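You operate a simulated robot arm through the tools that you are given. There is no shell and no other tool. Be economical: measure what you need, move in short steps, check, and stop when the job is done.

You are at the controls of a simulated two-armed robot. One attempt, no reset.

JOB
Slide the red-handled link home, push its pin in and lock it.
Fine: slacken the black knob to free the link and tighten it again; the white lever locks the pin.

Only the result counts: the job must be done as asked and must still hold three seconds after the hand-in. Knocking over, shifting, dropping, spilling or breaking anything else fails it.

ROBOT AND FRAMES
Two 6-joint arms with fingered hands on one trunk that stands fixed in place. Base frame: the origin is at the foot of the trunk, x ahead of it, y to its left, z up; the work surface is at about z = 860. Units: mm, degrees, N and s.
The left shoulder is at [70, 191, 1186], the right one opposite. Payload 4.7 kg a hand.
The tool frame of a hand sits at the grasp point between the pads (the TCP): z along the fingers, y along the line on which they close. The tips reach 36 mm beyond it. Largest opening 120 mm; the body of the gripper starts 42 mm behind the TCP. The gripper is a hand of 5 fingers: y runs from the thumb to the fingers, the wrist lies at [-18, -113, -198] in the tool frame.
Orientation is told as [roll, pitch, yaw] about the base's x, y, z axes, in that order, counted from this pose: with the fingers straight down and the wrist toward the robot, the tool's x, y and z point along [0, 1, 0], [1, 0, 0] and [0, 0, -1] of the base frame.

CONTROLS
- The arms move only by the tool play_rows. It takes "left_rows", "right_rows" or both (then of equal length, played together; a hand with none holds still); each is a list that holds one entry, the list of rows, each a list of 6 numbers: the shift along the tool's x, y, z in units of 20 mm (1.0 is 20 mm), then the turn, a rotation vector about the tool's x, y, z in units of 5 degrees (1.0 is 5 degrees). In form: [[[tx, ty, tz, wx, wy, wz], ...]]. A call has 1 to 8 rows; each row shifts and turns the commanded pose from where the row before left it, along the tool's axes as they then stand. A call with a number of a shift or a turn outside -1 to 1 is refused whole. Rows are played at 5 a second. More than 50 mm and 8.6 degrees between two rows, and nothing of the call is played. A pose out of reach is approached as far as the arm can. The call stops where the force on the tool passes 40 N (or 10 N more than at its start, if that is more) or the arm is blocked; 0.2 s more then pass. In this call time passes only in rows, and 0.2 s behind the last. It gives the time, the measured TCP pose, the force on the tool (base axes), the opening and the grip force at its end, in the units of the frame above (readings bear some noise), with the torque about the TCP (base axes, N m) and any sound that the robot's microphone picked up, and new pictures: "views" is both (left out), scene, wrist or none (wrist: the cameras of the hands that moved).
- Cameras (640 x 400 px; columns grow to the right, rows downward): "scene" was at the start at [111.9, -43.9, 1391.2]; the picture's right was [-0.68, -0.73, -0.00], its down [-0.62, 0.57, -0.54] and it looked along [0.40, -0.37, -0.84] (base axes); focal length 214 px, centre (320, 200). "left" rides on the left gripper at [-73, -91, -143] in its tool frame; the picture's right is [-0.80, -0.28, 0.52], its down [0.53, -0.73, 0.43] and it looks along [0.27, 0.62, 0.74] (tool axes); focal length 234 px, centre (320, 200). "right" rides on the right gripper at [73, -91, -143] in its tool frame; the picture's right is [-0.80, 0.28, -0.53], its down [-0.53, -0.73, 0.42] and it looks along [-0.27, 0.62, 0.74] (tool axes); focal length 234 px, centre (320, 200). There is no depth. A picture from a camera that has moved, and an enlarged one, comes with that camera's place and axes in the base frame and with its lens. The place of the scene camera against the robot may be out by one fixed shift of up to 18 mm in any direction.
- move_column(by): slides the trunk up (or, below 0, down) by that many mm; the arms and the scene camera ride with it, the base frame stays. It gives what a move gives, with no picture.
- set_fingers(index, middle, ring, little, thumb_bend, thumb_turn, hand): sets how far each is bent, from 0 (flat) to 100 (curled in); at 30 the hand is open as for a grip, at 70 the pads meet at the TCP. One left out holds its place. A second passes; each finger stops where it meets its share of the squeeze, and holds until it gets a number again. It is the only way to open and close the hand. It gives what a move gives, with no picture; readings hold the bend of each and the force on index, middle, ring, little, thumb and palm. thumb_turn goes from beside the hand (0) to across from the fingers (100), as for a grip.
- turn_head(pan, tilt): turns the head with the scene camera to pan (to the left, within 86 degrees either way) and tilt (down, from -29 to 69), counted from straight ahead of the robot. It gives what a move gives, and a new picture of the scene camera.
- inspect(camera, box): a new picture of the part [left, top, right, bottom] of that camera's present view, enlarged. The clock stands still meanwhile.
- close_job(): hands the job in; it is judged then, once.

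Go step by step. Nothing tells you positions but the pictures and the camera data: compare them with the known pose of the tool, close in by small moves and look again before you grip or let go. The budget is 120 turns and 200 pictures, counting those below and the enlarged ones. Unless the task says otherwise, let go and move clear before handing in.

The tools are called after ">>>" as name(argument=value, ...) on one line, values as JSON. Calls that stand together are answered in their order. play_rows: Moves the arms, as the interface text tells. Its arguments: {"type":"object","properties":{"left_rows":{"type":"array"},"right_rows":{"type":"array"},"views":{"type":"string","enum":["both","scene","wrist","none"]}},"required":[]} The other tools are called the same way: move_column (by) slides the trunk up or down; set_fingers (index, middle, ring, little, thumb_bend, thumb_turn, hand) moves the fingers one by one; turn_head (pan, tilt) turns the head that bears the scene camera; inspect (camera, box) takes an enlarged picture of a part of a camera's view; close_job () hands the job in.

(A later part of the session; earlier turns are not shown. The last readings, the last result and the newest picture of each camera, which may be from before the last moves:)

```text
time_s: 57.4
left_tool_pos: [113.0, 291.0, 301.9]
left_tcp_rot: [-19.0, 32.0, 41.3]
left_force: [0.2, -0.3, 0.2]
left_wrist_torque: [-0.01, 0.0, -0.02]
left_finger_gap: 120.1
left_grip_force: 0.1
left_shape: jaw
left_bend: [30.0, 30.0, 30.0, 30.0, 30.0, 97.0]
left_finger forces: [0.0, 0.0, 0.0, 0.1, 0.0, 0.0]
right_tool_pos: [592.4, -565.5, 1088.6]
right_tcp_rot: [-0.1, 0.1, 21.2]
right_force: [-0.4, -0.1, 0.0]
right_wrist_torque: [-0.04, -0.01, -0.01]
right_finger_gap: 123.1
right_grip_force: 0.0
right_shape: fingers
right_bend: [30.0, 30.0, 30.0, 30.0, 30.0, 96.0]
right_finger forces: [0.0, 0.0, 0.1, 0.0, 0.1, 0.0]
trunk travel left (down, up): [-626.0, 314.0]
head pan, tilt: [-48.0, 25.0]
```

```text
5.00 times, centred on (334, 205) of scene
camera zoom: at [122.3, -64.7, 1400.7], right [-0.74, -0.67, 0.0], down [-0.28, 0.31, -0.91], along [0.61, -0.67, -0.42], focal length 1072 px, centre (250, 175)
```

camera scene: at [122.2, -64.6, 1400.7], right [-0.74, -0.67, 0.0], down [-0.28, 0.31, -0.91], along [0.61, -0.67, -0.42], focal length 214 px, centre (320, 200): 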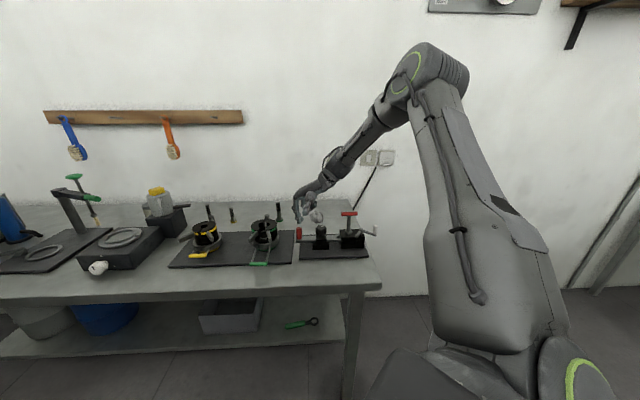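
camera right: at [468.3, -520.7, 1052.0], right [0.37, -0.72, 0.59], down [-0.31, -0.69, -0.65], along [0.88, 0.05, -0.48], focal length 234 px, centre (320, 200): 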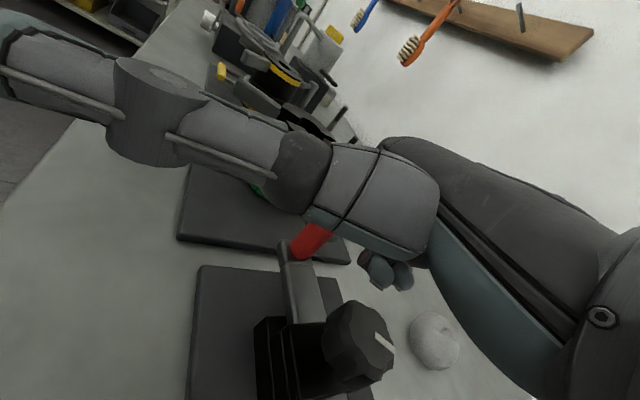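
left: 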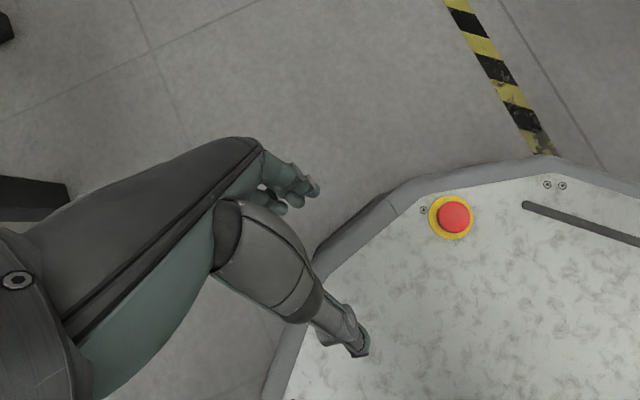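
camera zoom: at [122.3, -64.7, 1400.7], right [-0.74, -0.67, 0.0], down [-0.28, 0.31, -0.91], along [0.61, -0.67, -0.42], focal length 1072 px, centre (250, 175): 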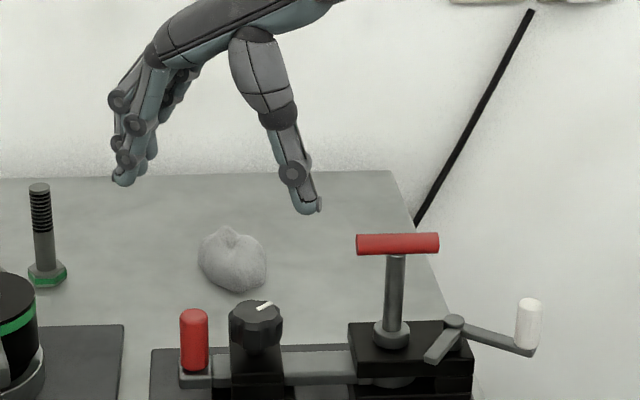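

Pin next. I'll close all digits into a firm pinch and move above the T-handle at about [501, -666].

>>> set_fingers(hand="right", thumb_bend=72, index=72, middle=72, ring=72, little=72)

>>> play_rows(right_rows=[[[-0.4, -0.8, 0, 0, 0, 0], [-0.4, -0.8, 0, 0, 0, 0], [-0.4, -0.8, 0, 0, 0, 0], [-0.4, -0.8, 0, 0, 0, 0], [-0.4, -0.8, 0, 0, 0, 0], [-0.4, -0.8, 0, 0, 0, 0], [-0.4, -0.8, 0, 0, 0, 0], [-0.3, -0.45, 0.3, 0, 0, 0]]], views="both")

>>> inspect(camera="scene", box=[286, 165, 414, 245])

```text
time_s: 58.4
left_tool_pos: [112.8, 290.7, 301.5]
left_tcp_rot: [-19.2, 32.0, 41.3]
left_force: [0.3, 0.0, -0.1]
left_wrist_torque: [0.01, 0.01, 0.02]
left_finger_gap: 120.0
left_grip_force: 0.0
left_shape: jaw
left_bend: [30.0, 30.0, 30.0, 30.0, 30.0, 97.0]
left_finger forces: [0.0, 0.0, 0.0, 0.1, 0.0, 0.1]
right_tool_pos: [591.2, -564.6, 1088.9]
right_tcp_rot: [-0.2, 0.1, 21.2]
right_force: [-0.5, 0.0, -0.1]
right_wrist_torque: [0.02, 0.01, -0.04]
right_finger_gap: 0.1
right_grip_force: 0.1
right_shape: fingers
right_bend: [72.0, 72.0, 72.0, 72.0, 71.0, 100.0]
right_finger forces: [0.1, 0.0, 0.0, 0.0, 0.0, 0.0]
trunk travel left (down, up): [-626.0, 314.0]
head pan, tilt: [-48.0, 25.0]
```

```text
time_s: 60.2
left_tool_pos: [112.9, 289.9, 300.7]
left_tcp_rot: [-19.0, 32.0, 41.4]
left_force: [-0.3, 0.3, -0.2]
left_wrist_torque: [-0.01, 0.0, -0.03]
left_finger_gap: 120.1
left_grip_force: 0.1
left_shape: jaw
left_bend: [30.0, 30.0, 30.0, 30.0, 30.0, 97.0]
left_finger forces: [0.0, 0.1, 0.0, 0.1, 0.0, 0.0]
right_tool_pos: [532.9, -647.5, 1078.8]
right_tcp_rot: [-0.1, 0.1, 21.1]
right_force: [0.9, -0.9, -0.3]
right_wrist_torque: [-0.05, 0.05, 0.0]
right_finger_gap: 0.1
right_grip_force: 0.0
right_shape: fingers
right_bend: [72.0, 72.0, 72.0, 72.0, 71.0, 100.0]
right_finger forces: [0.0, 0.0, 0.1, 0.0, 0.0, 0.0]
right hand out of reach, approached as far as the arm can: row 6, 7, 8
trunk travel left (down, up): [-626.0, 314.0]
head pan, tilt: [-48.0, 25.0]
camera scene: at [123.2, -64.1, 1400.6], right [-0.74, -0.67, 0.0], down [-0.28, 0.31, -0.91], along [0.61, -0.67, -0.42], focal length 214 px, centre (320, 200)
camera right: at [421.1, -612.8, 1222.9], right [0.55, -0.65, 0.53], down [-0.49, -0.76, -0.42], along [0.67, -0.03, -0.74], focal length 234 px, centre (320, 200)
```

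scene: 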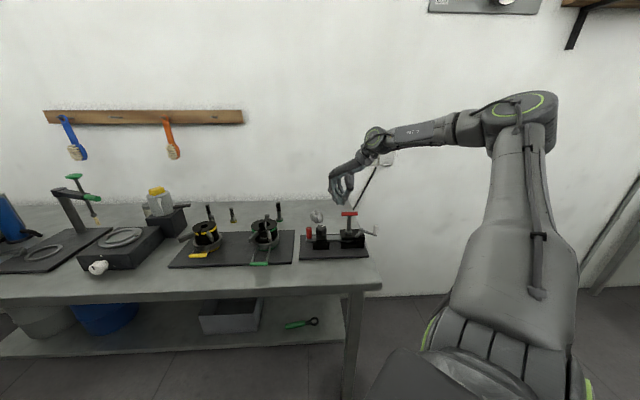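
right: 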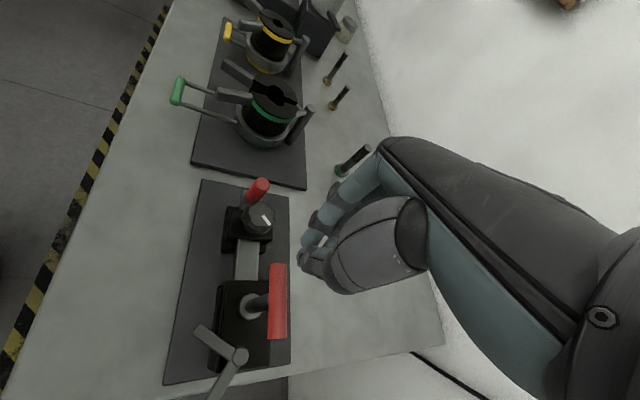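

```text
5.00 times, centred on (350, 205) of scene
camera zoom: at [123.2, -64.1, 1400.6], right [-0.74, -0.67, 0.0], down [-0.28, 0.31, -0.91], along [0.61, -0.67, -0.42], focal length 1072 px, centre (170, 175)
```

zoom: 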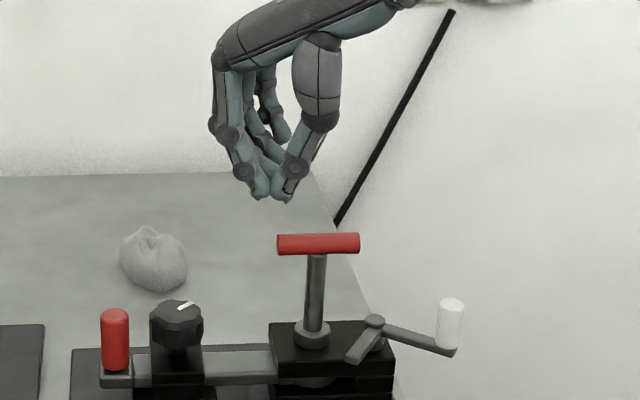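

The limit here is on the other side; I'll rotate back to about yaw -25 and then move over the T-handle.

>>> play_rows(right_rows=[[[0, 0, 0, 0, 0, 1], [0, 0, 0, 0, 0, 1], [0, 0, 0, 0, 0, 1], [0, 0, 0, 0, 0, 1], [0, 0, 0, 0, 0, 1], [-0.5, -0.3, 0, 0, 0, 1], [-0.5, -0.3, 0, 0, 0, 1], [-0.5, -0.4, 0, 0, 0, 1]]], views="wrist")

>>> inspect(camera="scene", box=[286, 165, 414, 245])

```text
time_s: 62.0
left_tool_pos: [112.4, 289.8, 300.6]
left_tcp_rot: [-19.0, 32.1, 41.3]
left_force: [0.8, 0.1, 0.4]
left_wrist_torque: [0.03, 0.0, 0.03]
left_finger_gap: 119.9
left_grip_force: 0.1
left_shape: jaw
left_bend: [30.0, 30.0, 30.0, 30.0, 30.0, 97.0]
left_finger forces: [0.1, 0.0, 0.1, 0.0, 0.0, 0.0]
right_tool_pos: [601.4, -726.6, 1063.7]
right_tcp_rot: [0.1, 0.0, -18.8]
right_force: [0.4, 0.0, 0.3]
right_wrist_torque: [-0.01, 0.02, 0.01]
right_finger_gap: 0.0
right_grip_force: 0.1
right_shape: fingers
right_bend: [72.0, 72.0, 72.0, 72.0, 71.0, 100.0]
right_finger forces: [0.0, 0.1, 0.0, 0.0, 0.0, 0.0]
right hand out of reach, approached as far as the arm can: row 2, 3, 4, 5, 6, 7, 8
trunk travel left (down, up): [-626.0, 314.0]
head pan, tilt: [-48.0, 25.0]
camera right: at [537.9, -628.6, 1208.1], right [0.01, -0.85, 0.53], down [-0.87, -0.27, -0.42], along [0.5, -0.45, -0.74], focal length 234 px, centre (320, 200)
```

right: 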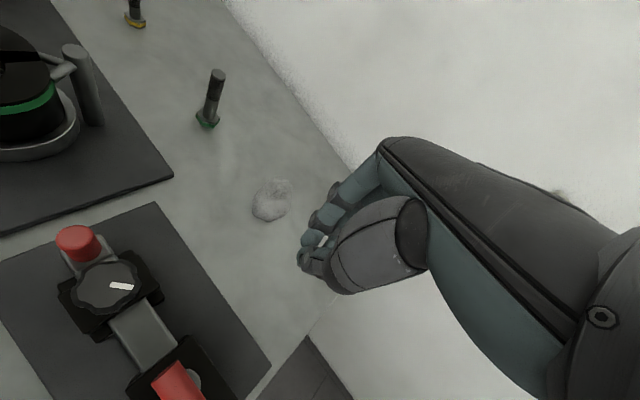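

```text
5.00 times, centred on (350, 205) of scene
camera zoom: at [123.3, -65.2, 1400.6], right [-0.74, -0.67, 0.0], down [-0.28, 0.31, -0.91], along [0.61, -0.67, -0.42], focal length 1072 px, centre (170, 175)
```

zoom: 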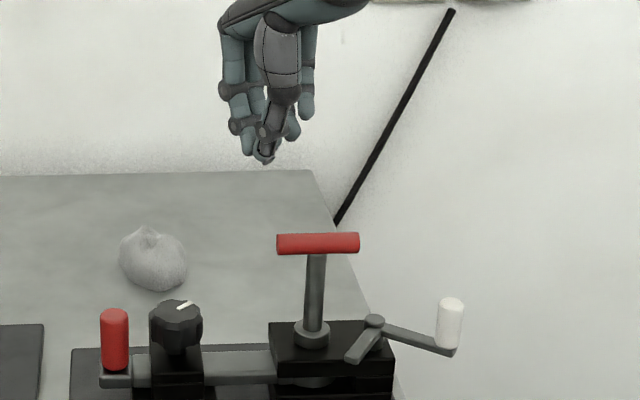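

The arm is sticking against a joint limit. I'll raise the trunk 90 mm (the hand then works lower relative to the shoulder, where the knob work was fine) and approach the T from the left.

>>> move_column(by=90)

>>> play_rows(right_rows=[[[0.5, -0.8, 0, 0, 0, -1], [0.5, -0.8, 0, 0, 0, -1], [0.5, -0.8, 0.5, 0, 0, -1], [0.5, -0.8, 0.5, 0, 0, -1], [0.5, -0.8, 0.5, 0, 0, -1]]], views="none")

```text
time_s: 63.3
left_tool_pos: [112.3, 290.7, 391.0]
left_tcp_rot: [-19.0, 31.9, 41.3]
left_force: [0.0, -0.6, 0.6]
left_wrist_torque: [-0.02, 0.01, 0.02]
left_finger_gap: 120.1
left_grip_force: 0.0
left_shape: jaw
left_bend: [30.0, 30.0, 30.0, 30.0, 30.0, 97.0]
left_finger forces: [0.1, 0.1, 0.1, 0.0, 0.1, 0.0]
right_tool_pos: [601.2, -724.5, 1154.5]
right_tcp_rot: [-0.2, 0.0, -18.8]
right_force: [-0.6, -0.6, 0.2]
right_wrist_torque: [0.03, 0.01, -0.02]
right_finger_gap: 0.1
right_grip_force: 0.1
right_shape: fingers
right_bend: [72.0, 72.0, 72.0, 72.0, 71.0, 100.0]
right_finger forces: [0.1, 0.0, 0.0, 0.0, 0.1, 0.0]
trunk travel left (down, up): [-716.0, 224.0]
head pan, tilt: [-48.0, 25.0]
```

```text
time_s: 64.5
left_tool_pos: [113.7, 290.3, 392.6]
left_tcp_rot: [-19.1, 31.9, 41.3]
left_force: [-0.3, 0.4, -0.6]
left_wrist_torque: [-0.01, -0.02, 0.02]
left_finger_gap: 119.8
left_grip_force: 0.0
left_shape: jaw
left_bend: [30.0, 30.0, 30.0, 30.0, 30.0, 97.0]
left_finger forces: [0.0, 0.0, 0.0, 0.0, 0.1, 0.1]
right_tool_pos: [535.4, -664.7, 1118.3]
right_tcp_rot: [0.0, 0.1, 6.3]
right_force: [-0.9, 0.2, 0.5]
right_wrist_torque: [0.0, 0.03, 0.03]
right_finger_gap: 0.0
right_grip_force: 0.0
right_shape: fingers
right_bend: [72.0, 72.0, 72.0, 72.0, 71.0, 100.0]
right_finger forces: [0.1, 0.1, 0.0, 0.0, 0.1, 0.0]
right hand out of reach, approached as far as the arm can: row 5
trunk travel left (down, up): [-716.0, 224.0]
head pan, tilt: [-48.0, 25.0]
```

Better. I'll lower first, then move toward the T.

>>> play_rows(right_rows=[[[0, 0, 0.8, 0, 0, 0], [0, 0, 0.8, 0, 0, 0], [0, -0.6, 0.3, 0, 0, 0], [0, -0.6, 0, 0, 0, 0], [0, -0.5, 0, 0, 0, 0]]], views="none")

```text
time_s: 65.7
left_tool_pos: [111.6, 290.5, 391.9]
left_tcp_rot: [-19.1, 32.0, 41.3]
left_force: [0.0, 0.8, 0.0]
left_wrist_torque: [0.0, -0.02, 0.0]
left_finger_gap: 120.1
left_grip_force: 0.0
left_shape: jaw
left_bend: [30.0, 30.0, 30.0, 30.0, 30.0, 97.0]
left_finger forces: [0.0, 0.0, 0.0, 0.0, 0.0, 0.0]
right_tool_pos: [523.7, -666.5, 1080.8]
right_tcp_rot: [-0.2, 0.1, 6.3]
right_force: [0.1, 0.0, 0.7]
right_wrist_torque: [-0.01, 0.01, -0.04]
right_finger_gap: 0.0
right_grip_force: 0.2
right_shape: fingers
right_bend: [72.0, 72.0, 72.0, 72.0, 71.0, 100.0]
right_finger forces: [0.1, 0.0, 0.1, 0.0, 0.0, 0.0]
right hand out of reach, approached as far as the arm can: row 4, 5
trunk travel left (down, up): [-716.0, 224.0]
head pan, tilt: [-48.0, 25.0]
```

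Lower relative to the shoulder helps on this side. Raise the trunk another 90 mm and come back down.

>>> move_column(by=90)

>>> play_rows(right_rows=[[[0, 0, 1, 0, 0, 0], [0, 0, 1, 0, 0, 0], [0, 0, 1, 0, 0, 0], [0, 0, 1, 0, 0, 0], [0, -0.4, 0.7, 0, 0, 0], [0, -0.4, 0, 0, 0, 0], [0, -0.3, 0, 0, 0, 0]]], views="both")

```text
time_s: 66.9
left_tool_pos: [110.9, 290.9, 481.7]
left_tcp_rot: [-19.1, 32.0, 41.3]
left_force: [0.1, 0.0, -0.4]
left_wrist_torque: [0.0, 0.01, 0.01]
left_finger_gap: 120.0
left_grip_force: 0.0
left_shape: jaw
left_bend: [30.0, 30.0, 30.0, 30.0, 30.0, 97.0]
left_finger forces: [0.1, 0.0, 0.0, 0.1, 0.1, 0.1]
right_tool_pos: [524.9, -667.7, 1169.9]
right_tcp_rot: [0.1, 0.1, 6.5]
right_force: [-0.7, 0.7, -0.2]
right_wrist_torque: [0.01, -0.02, 0.01]
right_finger_gap: 0.0
right_grip_force: 0.1
right_shape: fingers
right_bend: [72.0, 72.0, 72.0, 72.0, 71.0, 100.0]
right_finger forces: [0.0, 0.1, 0.0, 0.1, 0.1, 0.0]
trunk travel left (down, up): [-806.0, 134.0]
head pan, tilt: [-48.0, 25.0]
```

```text
time_s: 68.5
left_tool_pos: [113.2, 290.7, 480.7]
left_tcp_rot: [-19.1, 32.0, 41.2]
left_force: [-0.1, 0.7, -0.6]
left_wrist_torque: [0.0, 0.03, -0.01]
left_finger_gap: 119.9
left_grip_force: 0.0
left_shape: jaw
left_bend: [30.0, 30.0, 30.0, 30.0, 30.0, 97.0]
left_finger forces: [0.0, 0.1, 0.1, 0.0, 0.0, 0.0]
right_tool_pos: [503.2, -670.2, 1075.2]
right_tcp_rot: [-0.1, 0.0, 6.3]
right_force: [-0.8, -0.2, -0.7]
right_wrist_torque: [0.02, 0.01, -0.01]
right_finger_gap: 0.0
right_grip_force: 0.0
right_shape: fingers
right_bend: [72.0, 72.0, 72.0, 72.0, 71.0, 100.0]
right_finger forces: [0.0, 0.0, 0.0, 0.0, 0.0, 0.0]
trunk travel left (down, up): [-806.0, 134.0]
head pan, tilt: [-48.0, 25.0]
camera scene: at [122.2, -64.9, 1580.7], right [-0.74, -0.67, 0.0], down [-0.28, 0.31, -0.91], along [0.61, -0.67, -0.42], focal length 214 px, centre (320, 200)
camera right: at [403.3, -608.0, 1219.7], right [0.37, -0.77, 0.53], down [-0.67, -0.61, -0.42], along [0.65, -0.2, -0.74], focal length 234 px, centre (320, 200)
```

scene: 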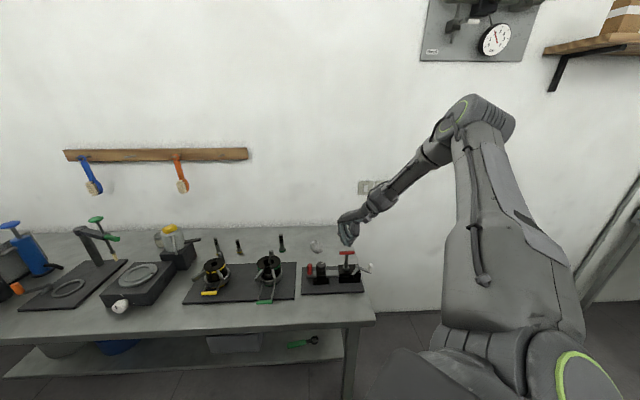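
right: 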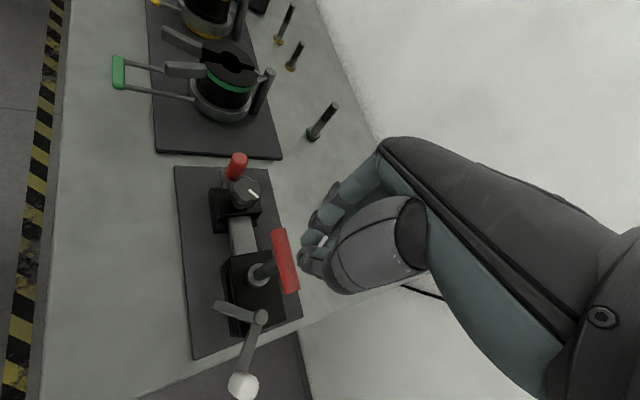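

Now right above the T-handle (about 4 mm off). I'll correct and come down slowly until contact.

>>> play_rows(right_rows=[[[0.2, 0, 0.5, 0, 0, 0], [0, 0, 0.5, 0, 0, 0], [0, 0, 0.3, 0, 0, 0], [0, 0, 0.2, 0, 0, 0]]], views="wrist")

>>> inspect(camera="scene", box=[286, 195, 414, 300])

```text
time_s: 69.5
left_tool_pos: [113.9, 290.6, 482.0]
left_tcp_rot: [-19.0, 31.9, 41.3]
left_force: [-0.6, -0.3, 0.4]
left_wrist_torque: [-0.04, 0.01, -0.04]
left_finger_gap: 120.1
left_grip_force: 0.0
left_shape: jaw
left_bend: [30.0, 30.0, 30.0, 30.0, 30.0, 97.0]
left_finger forces: [0.0, 0.0, 0.0, 0.1, 0.1, 0.0]
right_tool_pos: [500.7, -666.8, 1045.8]
right_tcp_rot: [-0.1, 0.1, 6.2]
right_force: [-0.1, 0.0, 0.3]
right_wrist_torque: [0.0, 0.02, -0.01]
right_finger_gap: 0.0
right_grip_force: 0.1
right_shape: fingers
right_bend: [72.0, 72.0, 72.0, 72.0, 71.0, 100.0]
right_finger forces: [0.0, 0.0, 0.0, 0.1, 0.1, 0.0]
trunk travel left (down, up): [-806.0, 134.0]
head pan, tilt: [-48.0, 25.0]
camera right: at [402.5, -604.5, 1190.5], right [0.37, -0.77, 0.53], down [-0.67, -0.61, -0.42], along [0.64, -0.2, -0.74], focal length 234 px, centre (320, 200)
```

right: 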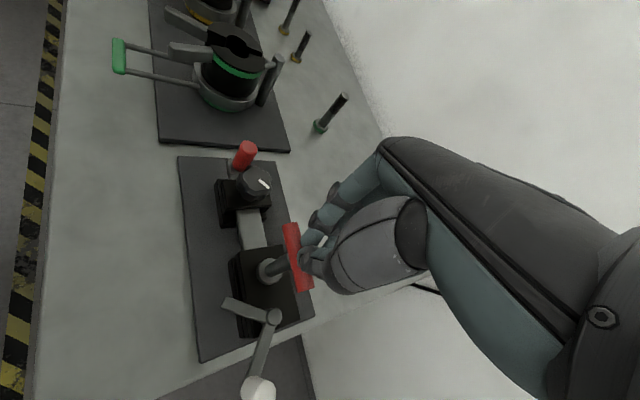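

```text
3.81 times, centred on (350, 248) of scene
camera zoom: at [122.7, -64.7, 1580.7], right [-0.74, -0.67, 0.0], down [-0.28, 0.31, -0.91], along [0.61, -0.67, -0.42], focal length 817 px, centre (206, 19)
```

zoom: 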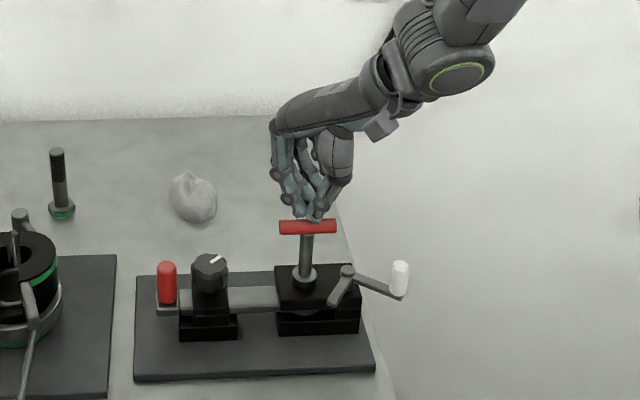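

Fingertips sit just over the bar's middle. Pressing down slowly.

>>> play_rows(right_rows=[[[0, 0, 0.2, 0, 0, 0], [0, 0, 0.2, 0, 0, 0], [0, 0, 0.2, 0, 0, 0], [0, 0, 0.2, 0, 0, 0]]], views="none")

>>> inspect(camera="scene", box=[316, 230, 396, 280])

```text
time_s: 70.5
left_tool_pos: [113.1, 291.7, 482.0]
left_tcp_rot: [-19.1, 32.0, 41.4]
left_force: [1.2, 0.3, 0.1]
left_wrist_torque: [0.03, 0.01, -0.01]
left_finger_gap: 120.2
left_grip_force: 0.0
left_shape: jaw
left_bend: [30.0, 30.0, 30.0, 30.0, 30.0, 97.0]
left_finger forces: [0.0, 0.0, 0.0, 0.1, 0.0, 0.0]
right_tool_pos: [501.3, -666.9, 1029.8]
right_tcp_rot: [0.0, 0.1, 6.3]
right_force: [0.4, 0.1, 1.6]
right_wrist_torque: [0.02, 0.02, -0.02]
right_finger_gap: 0.0
right_grip_force: 0.0
right_shape: fingers
right_bend: [72.0, 72.0, 72.0, 72.0, 71.0, 100.0]
right_finger forces: [0.1, 0.0, 0.1, 0.1, 0.1, 0.0]
trunk travel left (down, up): [-806.0, 134.0]
head pan, tilt: [-48.0, 25.0]
```

```text
8.00 times, centred on (356, 255) of scene
camera zoom: at [122.5, -64.7, 1580.7], right [-0.74, -0.67, 0.0], down [-0.28, 0.31, -0.91], along [0.61, -0.67, -0.42], focal length 1716 px, centre (32, -240)
```

zoom: 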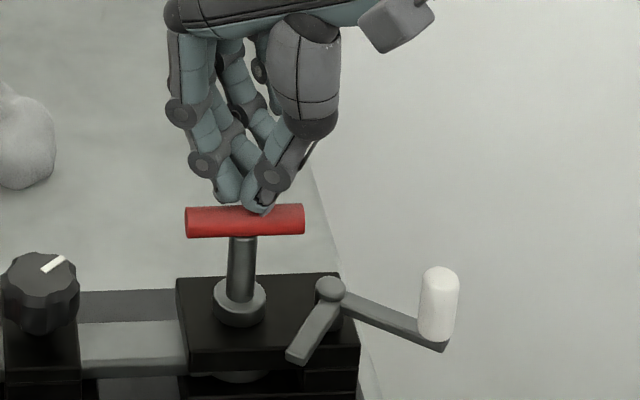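

The pin is moving down with little resistance. Continue pressing to the stop.

>>> play_rows(right_rows=[[[0, 0, 0.2, 0, 0, 0], [0, 0, 0.2, 0, 0, 0], [0, 0, 0.2, 0, 0, 0], [0, 0, 0.2, 0, 0, 0]]], views="none")

>>> inspect(camera="scene", box=[316, 230, 396, 280])

```text
time_s: 71.5
left_tool_pos: [113.2, 291.2, 481.2]
left_tcp_rot: [-19.1, 32.0, 41.4]
left_force: [0.6, 0.1, 0.2]
left_wrist_torque: [0.0, -0.01, 0.02]
left_finger_gap: 119.7
left_grip_force: 0.1
left_shape: jaw
left_bend: [30.0, 30.0, 30.0, 30.0, 30.0, 97.0]
left_finger forces: [0.0, 0.0, 0.0, 0.1, 0.0, 0.1]
right_tool_pos: [497.8, -662.7, 1020.6]
right_tcp_rot: [-0.2, 0.0, 6.3]
right_force: [-0.3, 0.0, 5.4]
right_wrist_torque: [-0.06, 0.06, 0.0]
right_finger_gap: 0.5
right_grip_force: 4.4
right_shape: fingers
right_bend: [72.0, 72.0, 72.0, 72.0, 71.0, 100.0]
right_finger forces: [0.1, 0.1, 0.1, 0.0, 8.0, 0.1]
right hand out of reach, approached as far as the arm can: row 3, 4
trunk travel left (down, up): [-806.0, 134.0]
head pan, tilt: [-48.0, 25.0]
```

```text
8.00 times, centred on (356, 255) of scene
camera zoom: at [121.8, -64.0, 1580.9], right [-0.74, -0.67, 0.0], down [-0.28, 0.31, -0.91], along [0.61, -0.67, -0.42], focal length 1716 px, centre (32, -240)
```

zoom: 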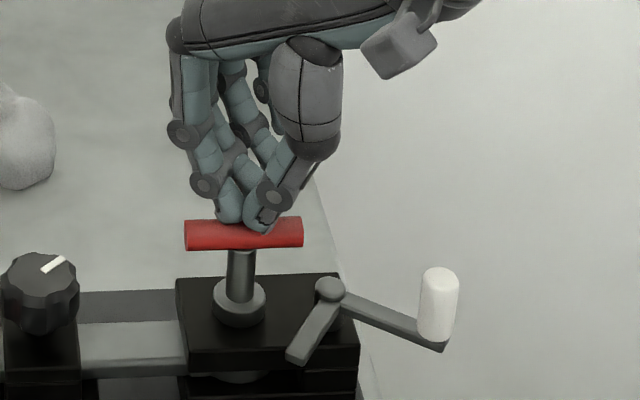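

The arm is at a limit again, so I'll press using the trunk: lower it 12 mm.

>>> move_column(by=-12)

>>> inspect(camera="scene", box=[316, 230, 396, 280])

```text
time_s: 72.0
left_tool_pos: [112.4, 291.3, 473.5]
left_tcp_rot: [-19.4, 32.0, 41.0]
left_force: [0.5, -0.6, 0.3]
left_wrist_torque: [0.03, 0.0, 0.01]
left_finger_gap: 119.8
left_grip_force: 0.1
left_shape: jaw
left_bend: [30.0, 30.0, 30.0, 30.0, 30.0, 97.0]
left_finger forces: [0.0, 0.1, 0.1, 0.0, 0.0, 0.1]
right_tool_pos: [499.8, -661.7, 1021.1]
right_tcp_rot: [-0.2, -0.9, 6.3]
right_force: [-9.3, 1.0, 34.3]
right_wrist_torque: [-0.16, 0.71, -0.09]
right_finger_gap: 0.3
right_grip_force: 18.7
right_shape: fingers
right_bend: [72.0, 72.0, 72.0, 72.0, 72.0, 100.0]
right_finger forces: [0.0, 0.1, 0.0, 0.1, 37.3, 0.0]
trunk travel left (down, up): [-799.0, 141.0]
head pan, tilt: [-48.0, 25.0]
stopped: the force on the tool passed its limit at 44 N (the readings are from after the stop); the commanded pose is now the measured one
```

```text
8.00 times, centred on (356, 255) of scene
camera zoom: at [118.1, -60.8, 1574.4], right [-0.74, -0.67, 0.0], down [-0.28, 0.31, -0.91], along [0.61, -0.68, -0.42], focal length 1716 px, centre (32, -240)
```

zoom: 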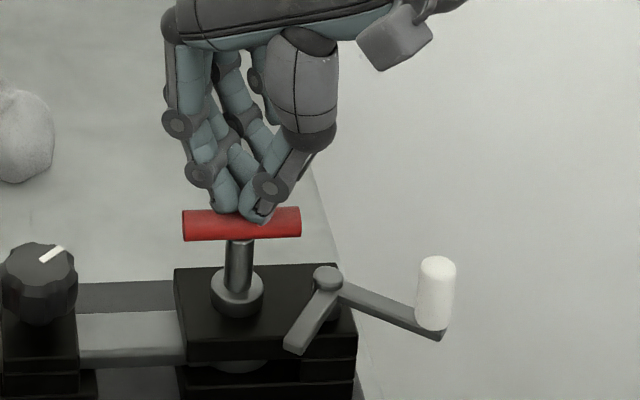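

The press stopped at 44 N with the T about 28 mm lower. I'll relieve the load, lift, and examine whether the pin is fully home.

>>> move_column(by=50)

>>> inspect(camera="scene", box=[316, 240, 396, 290])

>>> inspect(camera="right", box=[180, 130, 340, 390])

```text
time_s: 72.9
left_tool_pos: [112.6, 289.1, 524.2]
left_tcp_rot: [-19.0, 32.0, 41.4]
left_force: [0.6, -0.6, -0.3]
left_wrist_torque: [-0.01, -0.02, -0.01]
left_finger_gap: 120.1
left_grip_force: 0.0
left_shape: jaw
left_bend: [30.0, 30.0, 30.0, 30.0, 30.0, 97.0]
left_finger forces: [0.0, 0.0, 0.0, 0.0, 0.1, 0.0]
right_tool_pos: [501.6, -664.3, 1065.5]
right_tcp_rot: [-0.1, -0.3, 6.4]
right_force: [0.3, 0.7, 0.2]
right_wrist_torque: [0.04, 0.02, 0.01]
right_finger_gap: 0.0
right_grip_force: 0.0
right_shape: fingers
right_bend: [72.0, 72.0, 72.0, 72.0, 71.0, 100.0]
right_finger forces: [0.0, 0.1, 0.0, 0.0, 0.1, 0.0]
trunk travel left (down, up): [-849.0, 91.0]
head pan, tilt: [-48.0, 25.0]
```

```text
8.00 times, centred on (356, 265) of scene
camera zoom: at [123.5, -65.9, 1623.3], right [-0.74, -0.67, 0.0], down [-0.28, 0.31, -0.91], along [0.61, -0.67, -0.42], focal length 1716 px, centre (32, -320)
```

zoom: 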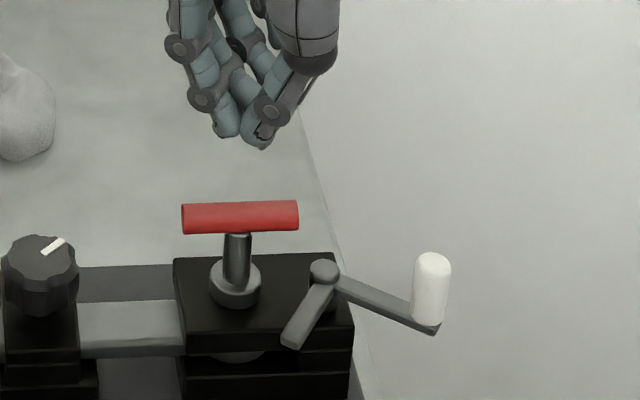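

```text
1.54 times, centred on (260, 260) of right
camera zoom: at [400.8, -603.2, 1208.2], right [0.36, -0.77, 0.53], down [-0.67, -0.61, -0.43], along [0.65, -0.2, -0.73], focal length 360 px, centre (412, 108)
```

zoom: 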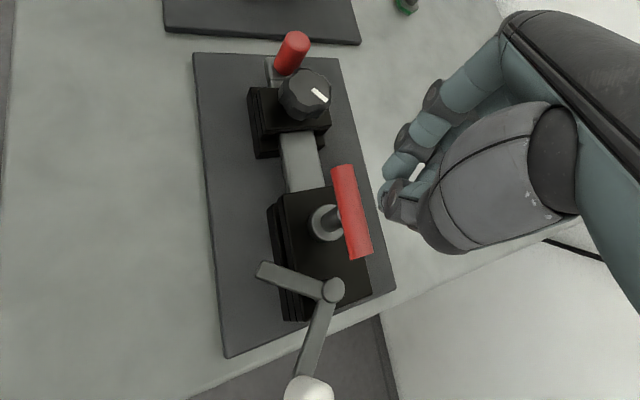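

The T is lower and the eye looks centred under it; the lever will tell if the pin is seated. I'll move the pinched hand to the right side of the white handle, staying high.

>>> play_rows(right_rows=[[[-0.64, -0.8, 0, 0, 0, 0], [-0.64, -0.8, 0, 0, 0, 0], [-0.64, -0.8, 0, 0, 0, 0], [-0.64, -0.8, 0, 0, 0, 0], [-0.64, -0.8, 0, 0, 0, 0], [-0.64, -0.8, 0, 0, 0, 0], [-0.64, -0.8, 0, 0, 0, 0]]], views="both")

```text
time_s: 74.5
left_tool_pos: [112.8, 289.4, 525.1]
left_tcp_rot: [-19.1, 31.9, 41.3]
left_force: [0.3, -0.1, 0.8]
left_wrist_torque: [0.01, 0.03, -0.01]
left_finger_gap: 120.3
left_grip_force: 0.0
left_shape: jaw
left_bend: [30.0, 30.0, 30.0, 30.0, 30.0, 97.0]
left_finger forces: [0.1, 0.1, 0.0, 0.0, 0.0, 0.0]
right_tool_pos: [398.4, -766.0, 1065.1]
right_tcp_rot: [0.0, -0.4, 6.2]
right_force: [-0.3, -0.4, 0.1]
right_wrist_torque: [0.0, -0.01, -0.02]
right_finger_gap: 0.2
right_grip_force: 0.1
right_shape: fingers
right_bend: [72.0, 72.0, 72.0, 72.0, 71.0, 100.0]
right_finger forces: [0.2, 0.1, 0.1, 0.0, 0.1, 0.0]
trunk travel left (down, up): [-849.0, 91.0]
head pan, tilt: [-48.0, 25.0]
camera scene: at [120.5, -66.2, 1623.6], right [-0.74, -0.67, 0.0], down [-0.28, 0.31, -0.91], along [0.61, -0.67, -0.42], focal length 214 px, centre (320, 200)
camera right: at [297.9, -704.6, 1208.8], right [0.36, -0.77, 0.53], down [-0.67, -0.61, -0.43], along [0.65, -0.2, -0.73], focal length 234 px, centre (320, 200)
```

scene: 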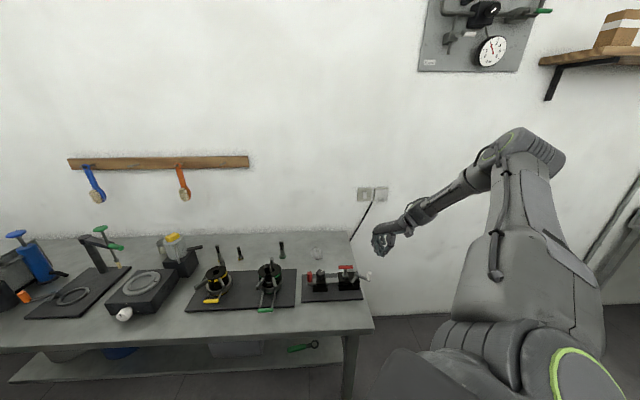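
right: 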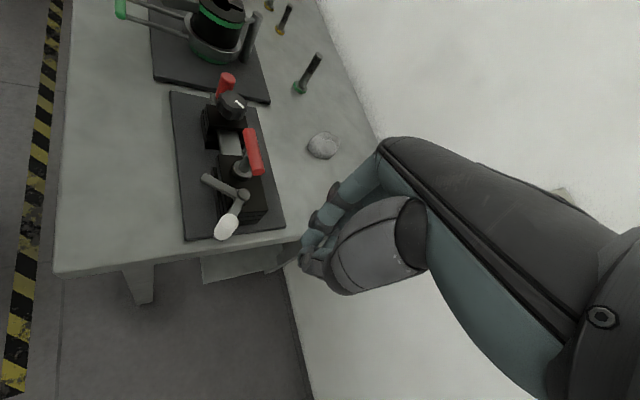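

I'll zoom on the lever from this wrist view to pin down its position.

>>> inspect(camera="right", box=[170, 90, 298, 250])

>>> inspect(camera="scene", box=[296, 230, 416, 305])

```text
2.50 times, centred on (234, 170) of right
camera zoom: at [297.9, -704.6, 1208.8], right [0.36, -0.77, 0.53], down [-0.67, -0.61, -0.43], along [0.65, -0.2, -0.73], focal length 585 px, centre (535, 275)
```

zoom: 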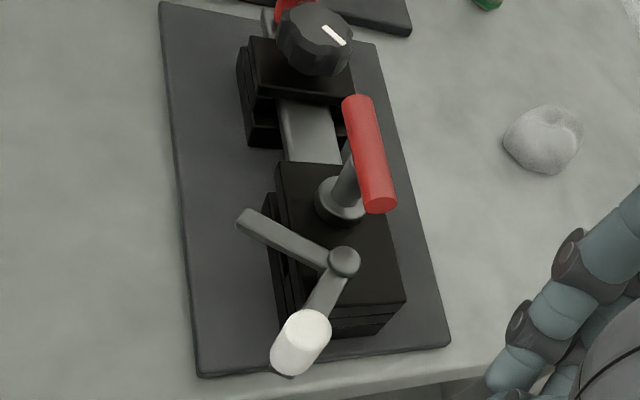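

```text
5.33 times, centred on (356, 268) of scene
camera zoom: at [120.5, -66.2, 1623.6], right [-0.74, -0.67, 0.0], down [-0.28, 0.31, -0.91], along [0.61, -0.67, -0.42], focal length 1144 px, centre (128, -160)
```

zoom: 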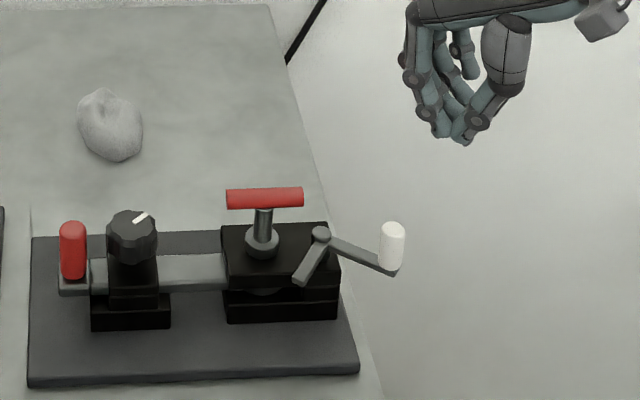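

The white handle is at about [415, -694], pivot [471, -685], tail [460, -632]; swinging it clockwise brings the tail onto the pin, so the handle must move toward +y. Descend beside it first.

>>> play_rows(right_rows=[[[0, 0, 0.9, 0, 0, 0], [0, 0, 0.9, 0, 0, 0], [0, 0, 0.9, 0, 0, 0], [0, 0, 0.9, 0, 0, 0], [0, 0, 0.9, 0, 0, 0], [0, 0, 0.7, 0, 0, 0], [0.6, 0, 0, 0, 0, 0]]], views="wrist")

>>> inspect(camera="scene", box=[320, 235, 416, 295])

```text
time_s: 76.1
left_tool_pos: [111.9, 292.4, 523.8]
left_tcp_rot: [-19.1, 32.0, 41.3]
left_force: [-0.5, 0.2, -0.1]
left_wrist_torque: [0.0, 0.02, -0.01]
left_finger_gap: 119.8
left_grip_force: 0.1
left_shape: jaw
left_bend: [30.0, 30.0, 30.0, 30.0, 30.0, 97.0]
left_finger forces: [0.0, 0.0, 0.0, 0.0, 0.0, 0.1]
right_tool_pos: [394.2, -751.8, 974.9]
right_tcp_rot: [-0.3, -0.3, 6.3]
right_force: [0.3, 0.2, 0.1]
right_wrist_torque: [-0.02, -0.02, 0.0]
right_finger_gap: 0.0
right_grip_force: 0.1
right_shape: fingers
right_bend: [72.0, 72.0, 72.0, 72.0, 71.0, 100.0]
right_finger forces: [0.0, 0.0, 0.1, 0.0, 0.1, 0.0]
right hand out of reach, approached as far as the arm can: row 1, 2
trunk travel left (down, up): [-849.0, 91.0]
head pan, tilt: [-48.0, 25.0]
camera right: at [293.0, -689.4, 1118.1], right [0.36, -0.77, 0.53], down [-0.67, -0.61, -0.43], along [0.65, -0.2, -0.73], focal length 234 px, centre (320, 200)
```

right: 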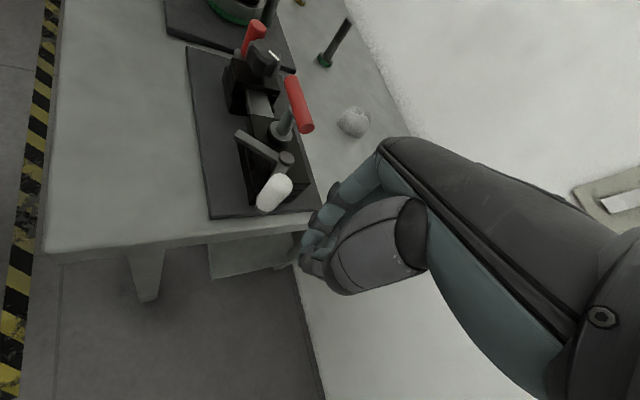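

```text
6.67 times, centred on (368, 265) of scene
camera zoom: at [121.7, -64.1, 1623.6], right [-0.74, -0.67, 0.0], down [-0.28, 0.31, -0.91], along [0.61, -0.67, -0.42], focal length 1430 px, centre (0, -233)
```

zoom: 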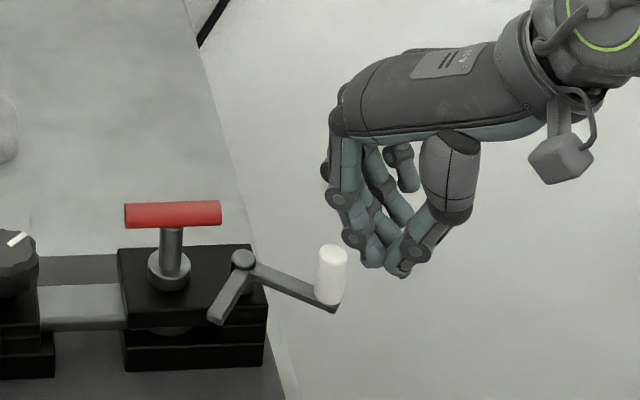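

I'll go down a further 15 mm and move toward the handle until contact.

>>> play_rows(right_rows=[[[0, 0.3, 0.75, 0, 0, 0], [0.5, 0.2, 0, 0, 0, 0], [0.4, 0, 0, 0, 0, 0], [0.4, 0, 0, 0, 0, 0]]], views="wrist")

>>> inspect(camera="scene", box=[320, 235, 416, 295])

```text
time_s: 77.1
left_tool_pos: [112.8, 290.8, 525.1]
left_tcp_rot: [-19.1, 32.0, 41.2]
left_force: [0.1, 0.0, -0.3]
left_wrist_torque: [-0.04, -0.01, 0.01]
left_finger_gap: 120.0
left_grip_force: 0.1
left_shape: jaw
left_bend: [30.0, 30.0, 30.0, 30.0, 30.0, 97.0]
left_finger forces: [0.1, 0.1, 0.0, 0.1, 0.0, 0.0]
right_tool_pos: [402.1, -724.4, 958.3]
right_tcp_rot: [0.0, -0.3, 6.3]
right_force: [-0.2, -0.5, 0.4]
right_wrist_torque: [0.0, -0.02, 0.01]
right_finger_gap: 0.1
right_grip_force: 0.0
right_shape: fingers
right_bend: [72.0, 72.0, 72.0, 72.0, 71.0, 100.0]
right_finger forces: [0.0, 0.0, 0.0, 0.0, 0.0, 0.0]
trunk travel left (down, up): [-849.0, 91.0]
head pan, tilt: [-48.0, 25.0]
camera right: at [301.1, -662.9, 1102.9], right [0.36, -0.77, 0.53], down [-0.67, -0.61, -0.43], along [0.65, -0.2, -0.73], focal length 234 px, centre (320, 200)
```

right: 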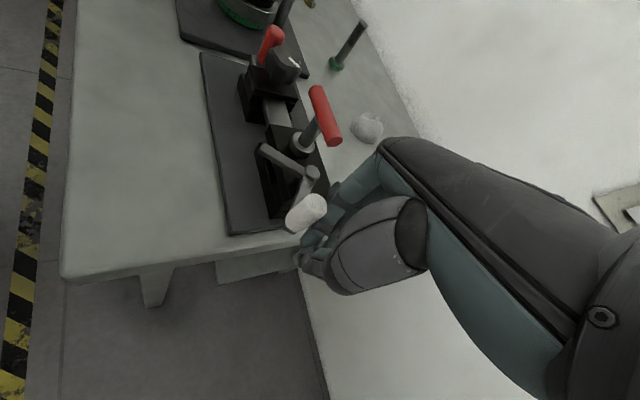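

```text
6.67 times, centred on (368, 265) of scene
camera zoom: at [122.3, -65.1, 1623.5], right [-0.74, -0.67, 0.0], down [-0.28, 0.31, -0.91], along [0.61, -0.67, -0.42], focal length 1430 px, centre (0, -233)
```

zoom: 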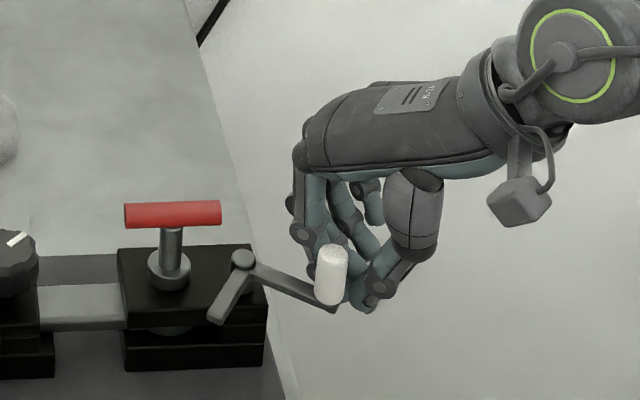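

The fingertips are just behind the white handle. Now push toward +y in small steps.

>>> play_rows(right_rows=[[[0.4, 0, 0, 0, 0, 0], [0.4, 0, 0, 0, 0, 0], [0.4, 0, 0, 0, 0, 0], [0.4, 0.1, 0, 0, 0, 0]]], views="none")

>>> inspect(camera="scene", box=[320, 235, 416, 295])

```text
time_s: 78.1
left_tool_pos: [113.1, 289.3, 523.9]
left_tcp_rot: [-19.1, 32.1, 41.3]
left_force: [-0.5, -0.7, -0.6]
left_wrist_torque: [-0.01, 0.0, 0.01]
left_finger_gap: 120.0
left_grip_force: 0.1
left_shape: jaw
left_bend: [30.0, 30.0, 30.0, 30.0, 30.0, 97.0]
left_finger forces: [0.0, 0.0, 0.0, 0.1, 0.1, 0.0]
right_tool_pos: [400.8, -693.2, 958.4]
right_tcp_rot: [-0.1, -0.2, 6.2]
right_force: [0.4, -0.2, 0.7]
right_wrist_torque: [-0.02, 0.0, -0.04]
right_finger_gap: 0.0
right_grip_force: 0.2
right_shape: fingers
right_bend: [72.0, 72.0, 72.0, 72.0, 71.0, 100.0]
right_finger forces: [1.1, 0.0, 0.0, 0.1, 0.0, 0.0]
trunk travel left (down, up): [-849.0, 91.0]
head pan, tilt: [-48.0, 25.0]
```

```text
6.67 times, centred on (368, 265) of scene
camera zoom: at [122.3, -65.0, 1623.5], right [-0.74, -0.67, 0.0], down [-0.28, 0.31, -0.91], along [0.61, -0.67, -0.42], focal length 1430 px, centre (0, -233)
```

zoom: 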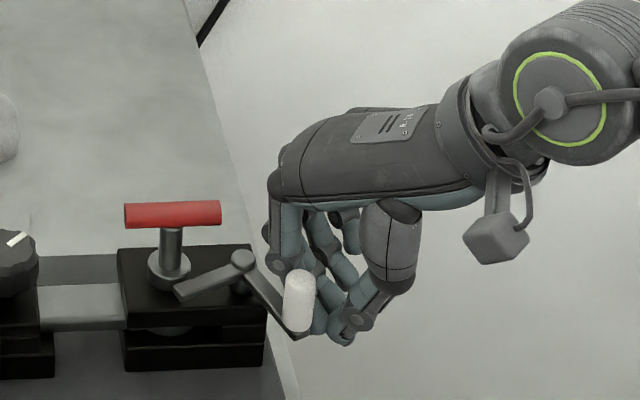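

The lever turns clockwise easily, tail heading for the pin. Continue along the arc.

>>> play_rows(right_rows=[[[0.4, 0.1, 0, 0, 0, 0], [0.35, 0.15, 0, 0, 0, 0]]], views="none")

>>> inspect(camera="scene", box=[320, 235, 416, 295])

```text
time_s: 78.7
left_tool_pos: [112.8, 289.5, 524.7]
left_tcp_rot: [-19.1, 32.1, 41.3]
left_force: [-1.2, -0.3, -0.7]
left_wrist_torque: [-0.02, -0.01, 0.0]
left_finger_gap: 119.9
left_grip_force: 0.0
left_shape: jaw
left_bend: [30.0, 30.0, 30.0, 30.0, 30.0, 97.0]
left_finger forces: [0.0, 0.0, 0.0, 0.1, 0.0, 0.0]
right_tool_pos: [401.0, -676.7, 958.7]
right_tcp_rot: [-0.1, -0.3, 6.4]
right_force: [-0.5, -2.5, 1.6]
right_wrist_torque: [0.01, 0.01, -0.03]
right_finger_gap: 0.0
right_grip_force: 1.5
right_shape: fingers
right_bend: [72.0, 72.0, 72.0, 72.0, 71.0, 100.0]
right_finger forces: [2.0, 0.0, 0.0, 0.0, 0.0, 0.1]
trunk travel left (down, up): [-849.0, 91.0]
head pan, tilt: [-48.0, 25.0]
```

```text
6.67 times, centred on (368, 265) of scene
camera zoom: at [122.1, -65.0, 1623.6], right [-0.74, -0.67, 0.0], down [-0.28, 0.31, -0.91], along [0.61, -0.67, -0.42], focal length 1430 px, centre (0, -233)
```

zoom: 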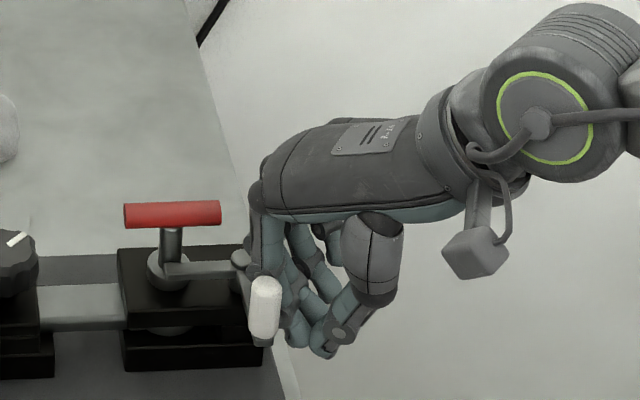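

The tail now lies over the collar at the pin's stem. Push a little further to find the end stop.

>>> play_rows(right_rows=[[[0.3, 0.15, 0, 0, 0, 0], [0.2, 0.15, 0, 0, 0, 0]]], views="none")

>>> inspect(camera="scene", box=[320, 235, 400, 285])

```text
time_s: 79.3
left_tool_pos: [111.5, 288.6, 524.7]
left_tcp_rot: [-19.1, 31.8, 41.2]
left_force: [0.4, -1.0, -0.1]
left_wrist_torque: [-0.03, 0.02, 0.01]
left_finger_gap: 120.1
left_grip_force: 0.1
left_shape: jaw
left_bend: [30.0, 30.0, 30.0, 30.0, 30.0, 97.0]
left_finger forces: [0.0, 0.0, 0.1, 0.0, 0.0, 0.0]
right_tool_pos: [404.9, -672.9, 959.4]
right_tcp_rot: [0.0, -0.4, 6.6]
right_force: [-10.7, -25.6, 10.5]
right_wrist_torque: [-0.09, -0.04, -0.29]
right_finger_gap: 0.0
right_grip_force: 14.2
right_shape: fingers
right_bend: [72.0, 72.0, 72.0, 72.0, 69.0, 100.0]
right_finger forces: [27.8, 0.3, 0.0, 0.0, 0.1, 0.1]
trunk travel left (down, up): [-849.0, 91.0]
head pan, tilt: [-48.0, 25.0]
```

```text
8.00 times, centred on (360, 260) of scene
camera zoom: at [118.9, -69.2, 1623.8], right [-0.74, -0.67, 0.0], down [-0.28, 0.32, -0.91], along [0.61, -0.67, -0.42], focal length 1716 px, centre (0, -280)
```

zoom: 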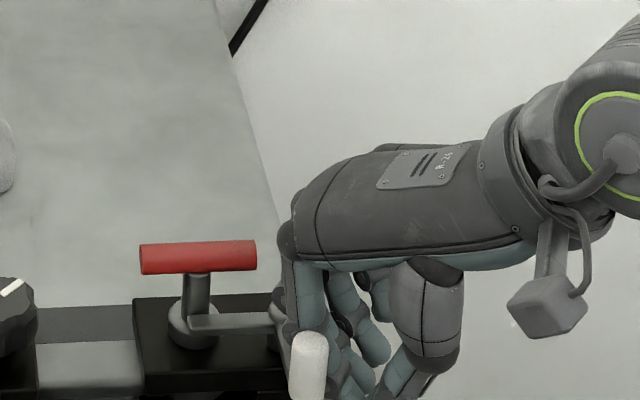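

End stop at ~28 N; the tail lies against the pin. I'll back off and take a clear look.

>>> play_rows(right_rows=[[[-0.8, -0.3, 0, 0, 0, 0], [-0.8, -0.3, -0.2, 0, 0, 0], [-0.8, -0.5, -0.5, 0, 0, 0], [-0.5, -0.5, -0.5, 0, 0, 0]]], views="none")

>>> inspect(camera="scene", box=[320, 240, 384, 280])

>>> inspect(camera="right", box=[220, 60, 380, 260])

```text
time_s: 80.3
left_tool_pos: [112.5, 290.4, 524.6]
left_tcp_rot: [-19.1, 32.0, 41.3]
left_force: [0.4, 0.1, 0.2]
left_wrist_torque: [0.0, 0.01, 0.02]
left_finger_gap: 119.9
left_grip_force: 0.1
left_shape: jaw
left_bend: [30.0, 30.0, 30.0, 30.0, 30.0, 97.0]
left_finger forces: [0.1, 0.0, 0.0, 0.0, 0.0, 0.1]
right_tool_pos: [383.3, -726.8, 984.8]
right_tcp_rot: [-0.2, -0.4, 6.3]
right_force: [0.3, -0.3, 0.8]
right_wrist_torque: [-0.01, 0.03, 0.01]
right_finger_gap: 0.0
right_grip_force: 0.0
right_shape: fingers
right_bend: [72.0, 72.0, 72.0, 72.0, 71.0, 100.0]
right_finger forces: [0.0, 0.0, 0.0, 0.0, 0.0, 0.0]
trunk travel left (down, up): [-849.0, 91.0]
head pan, tilt: [-48.0, 25.0]
```

```text
10.00 times, centred on (352, 260) of scene
camera zoom: at [122.6, -63.6, 1623.5], right [-0.74, -0.67, 0.0], down [-0.28, 0.31, -0.91], along [0.61, -0.67, -0.42], focal length 2145 px, centre (0, -400)
```

zoom: 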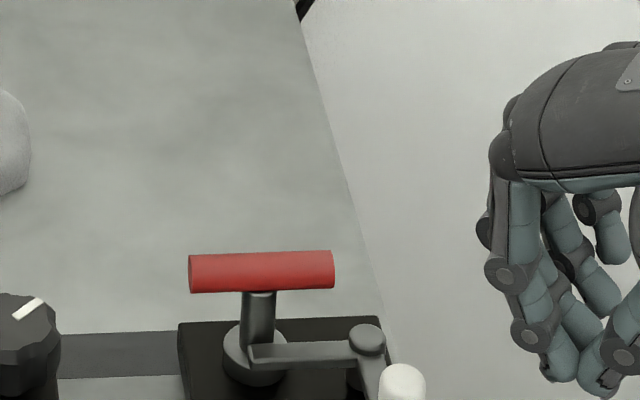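

```text
2.00 times, centred on (300, 160) of right
camera zoom: at [282.2, -664.5, 1127.4], right [0.36, -0.77, 0.53], down [-0.67, -0.61, -0.43], along [0.65, -0.2, -0.73], focal length 468 px, centre (360, 280)
```

zoom: 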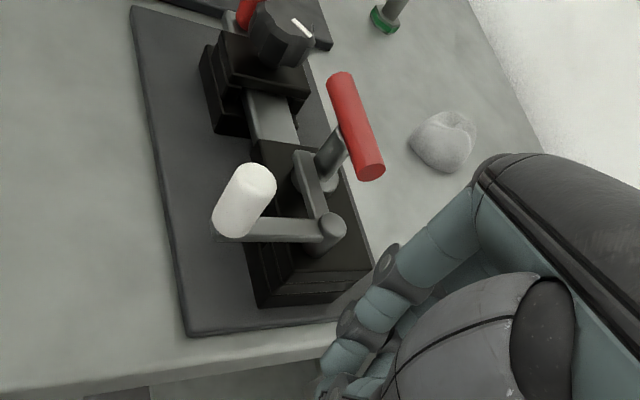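

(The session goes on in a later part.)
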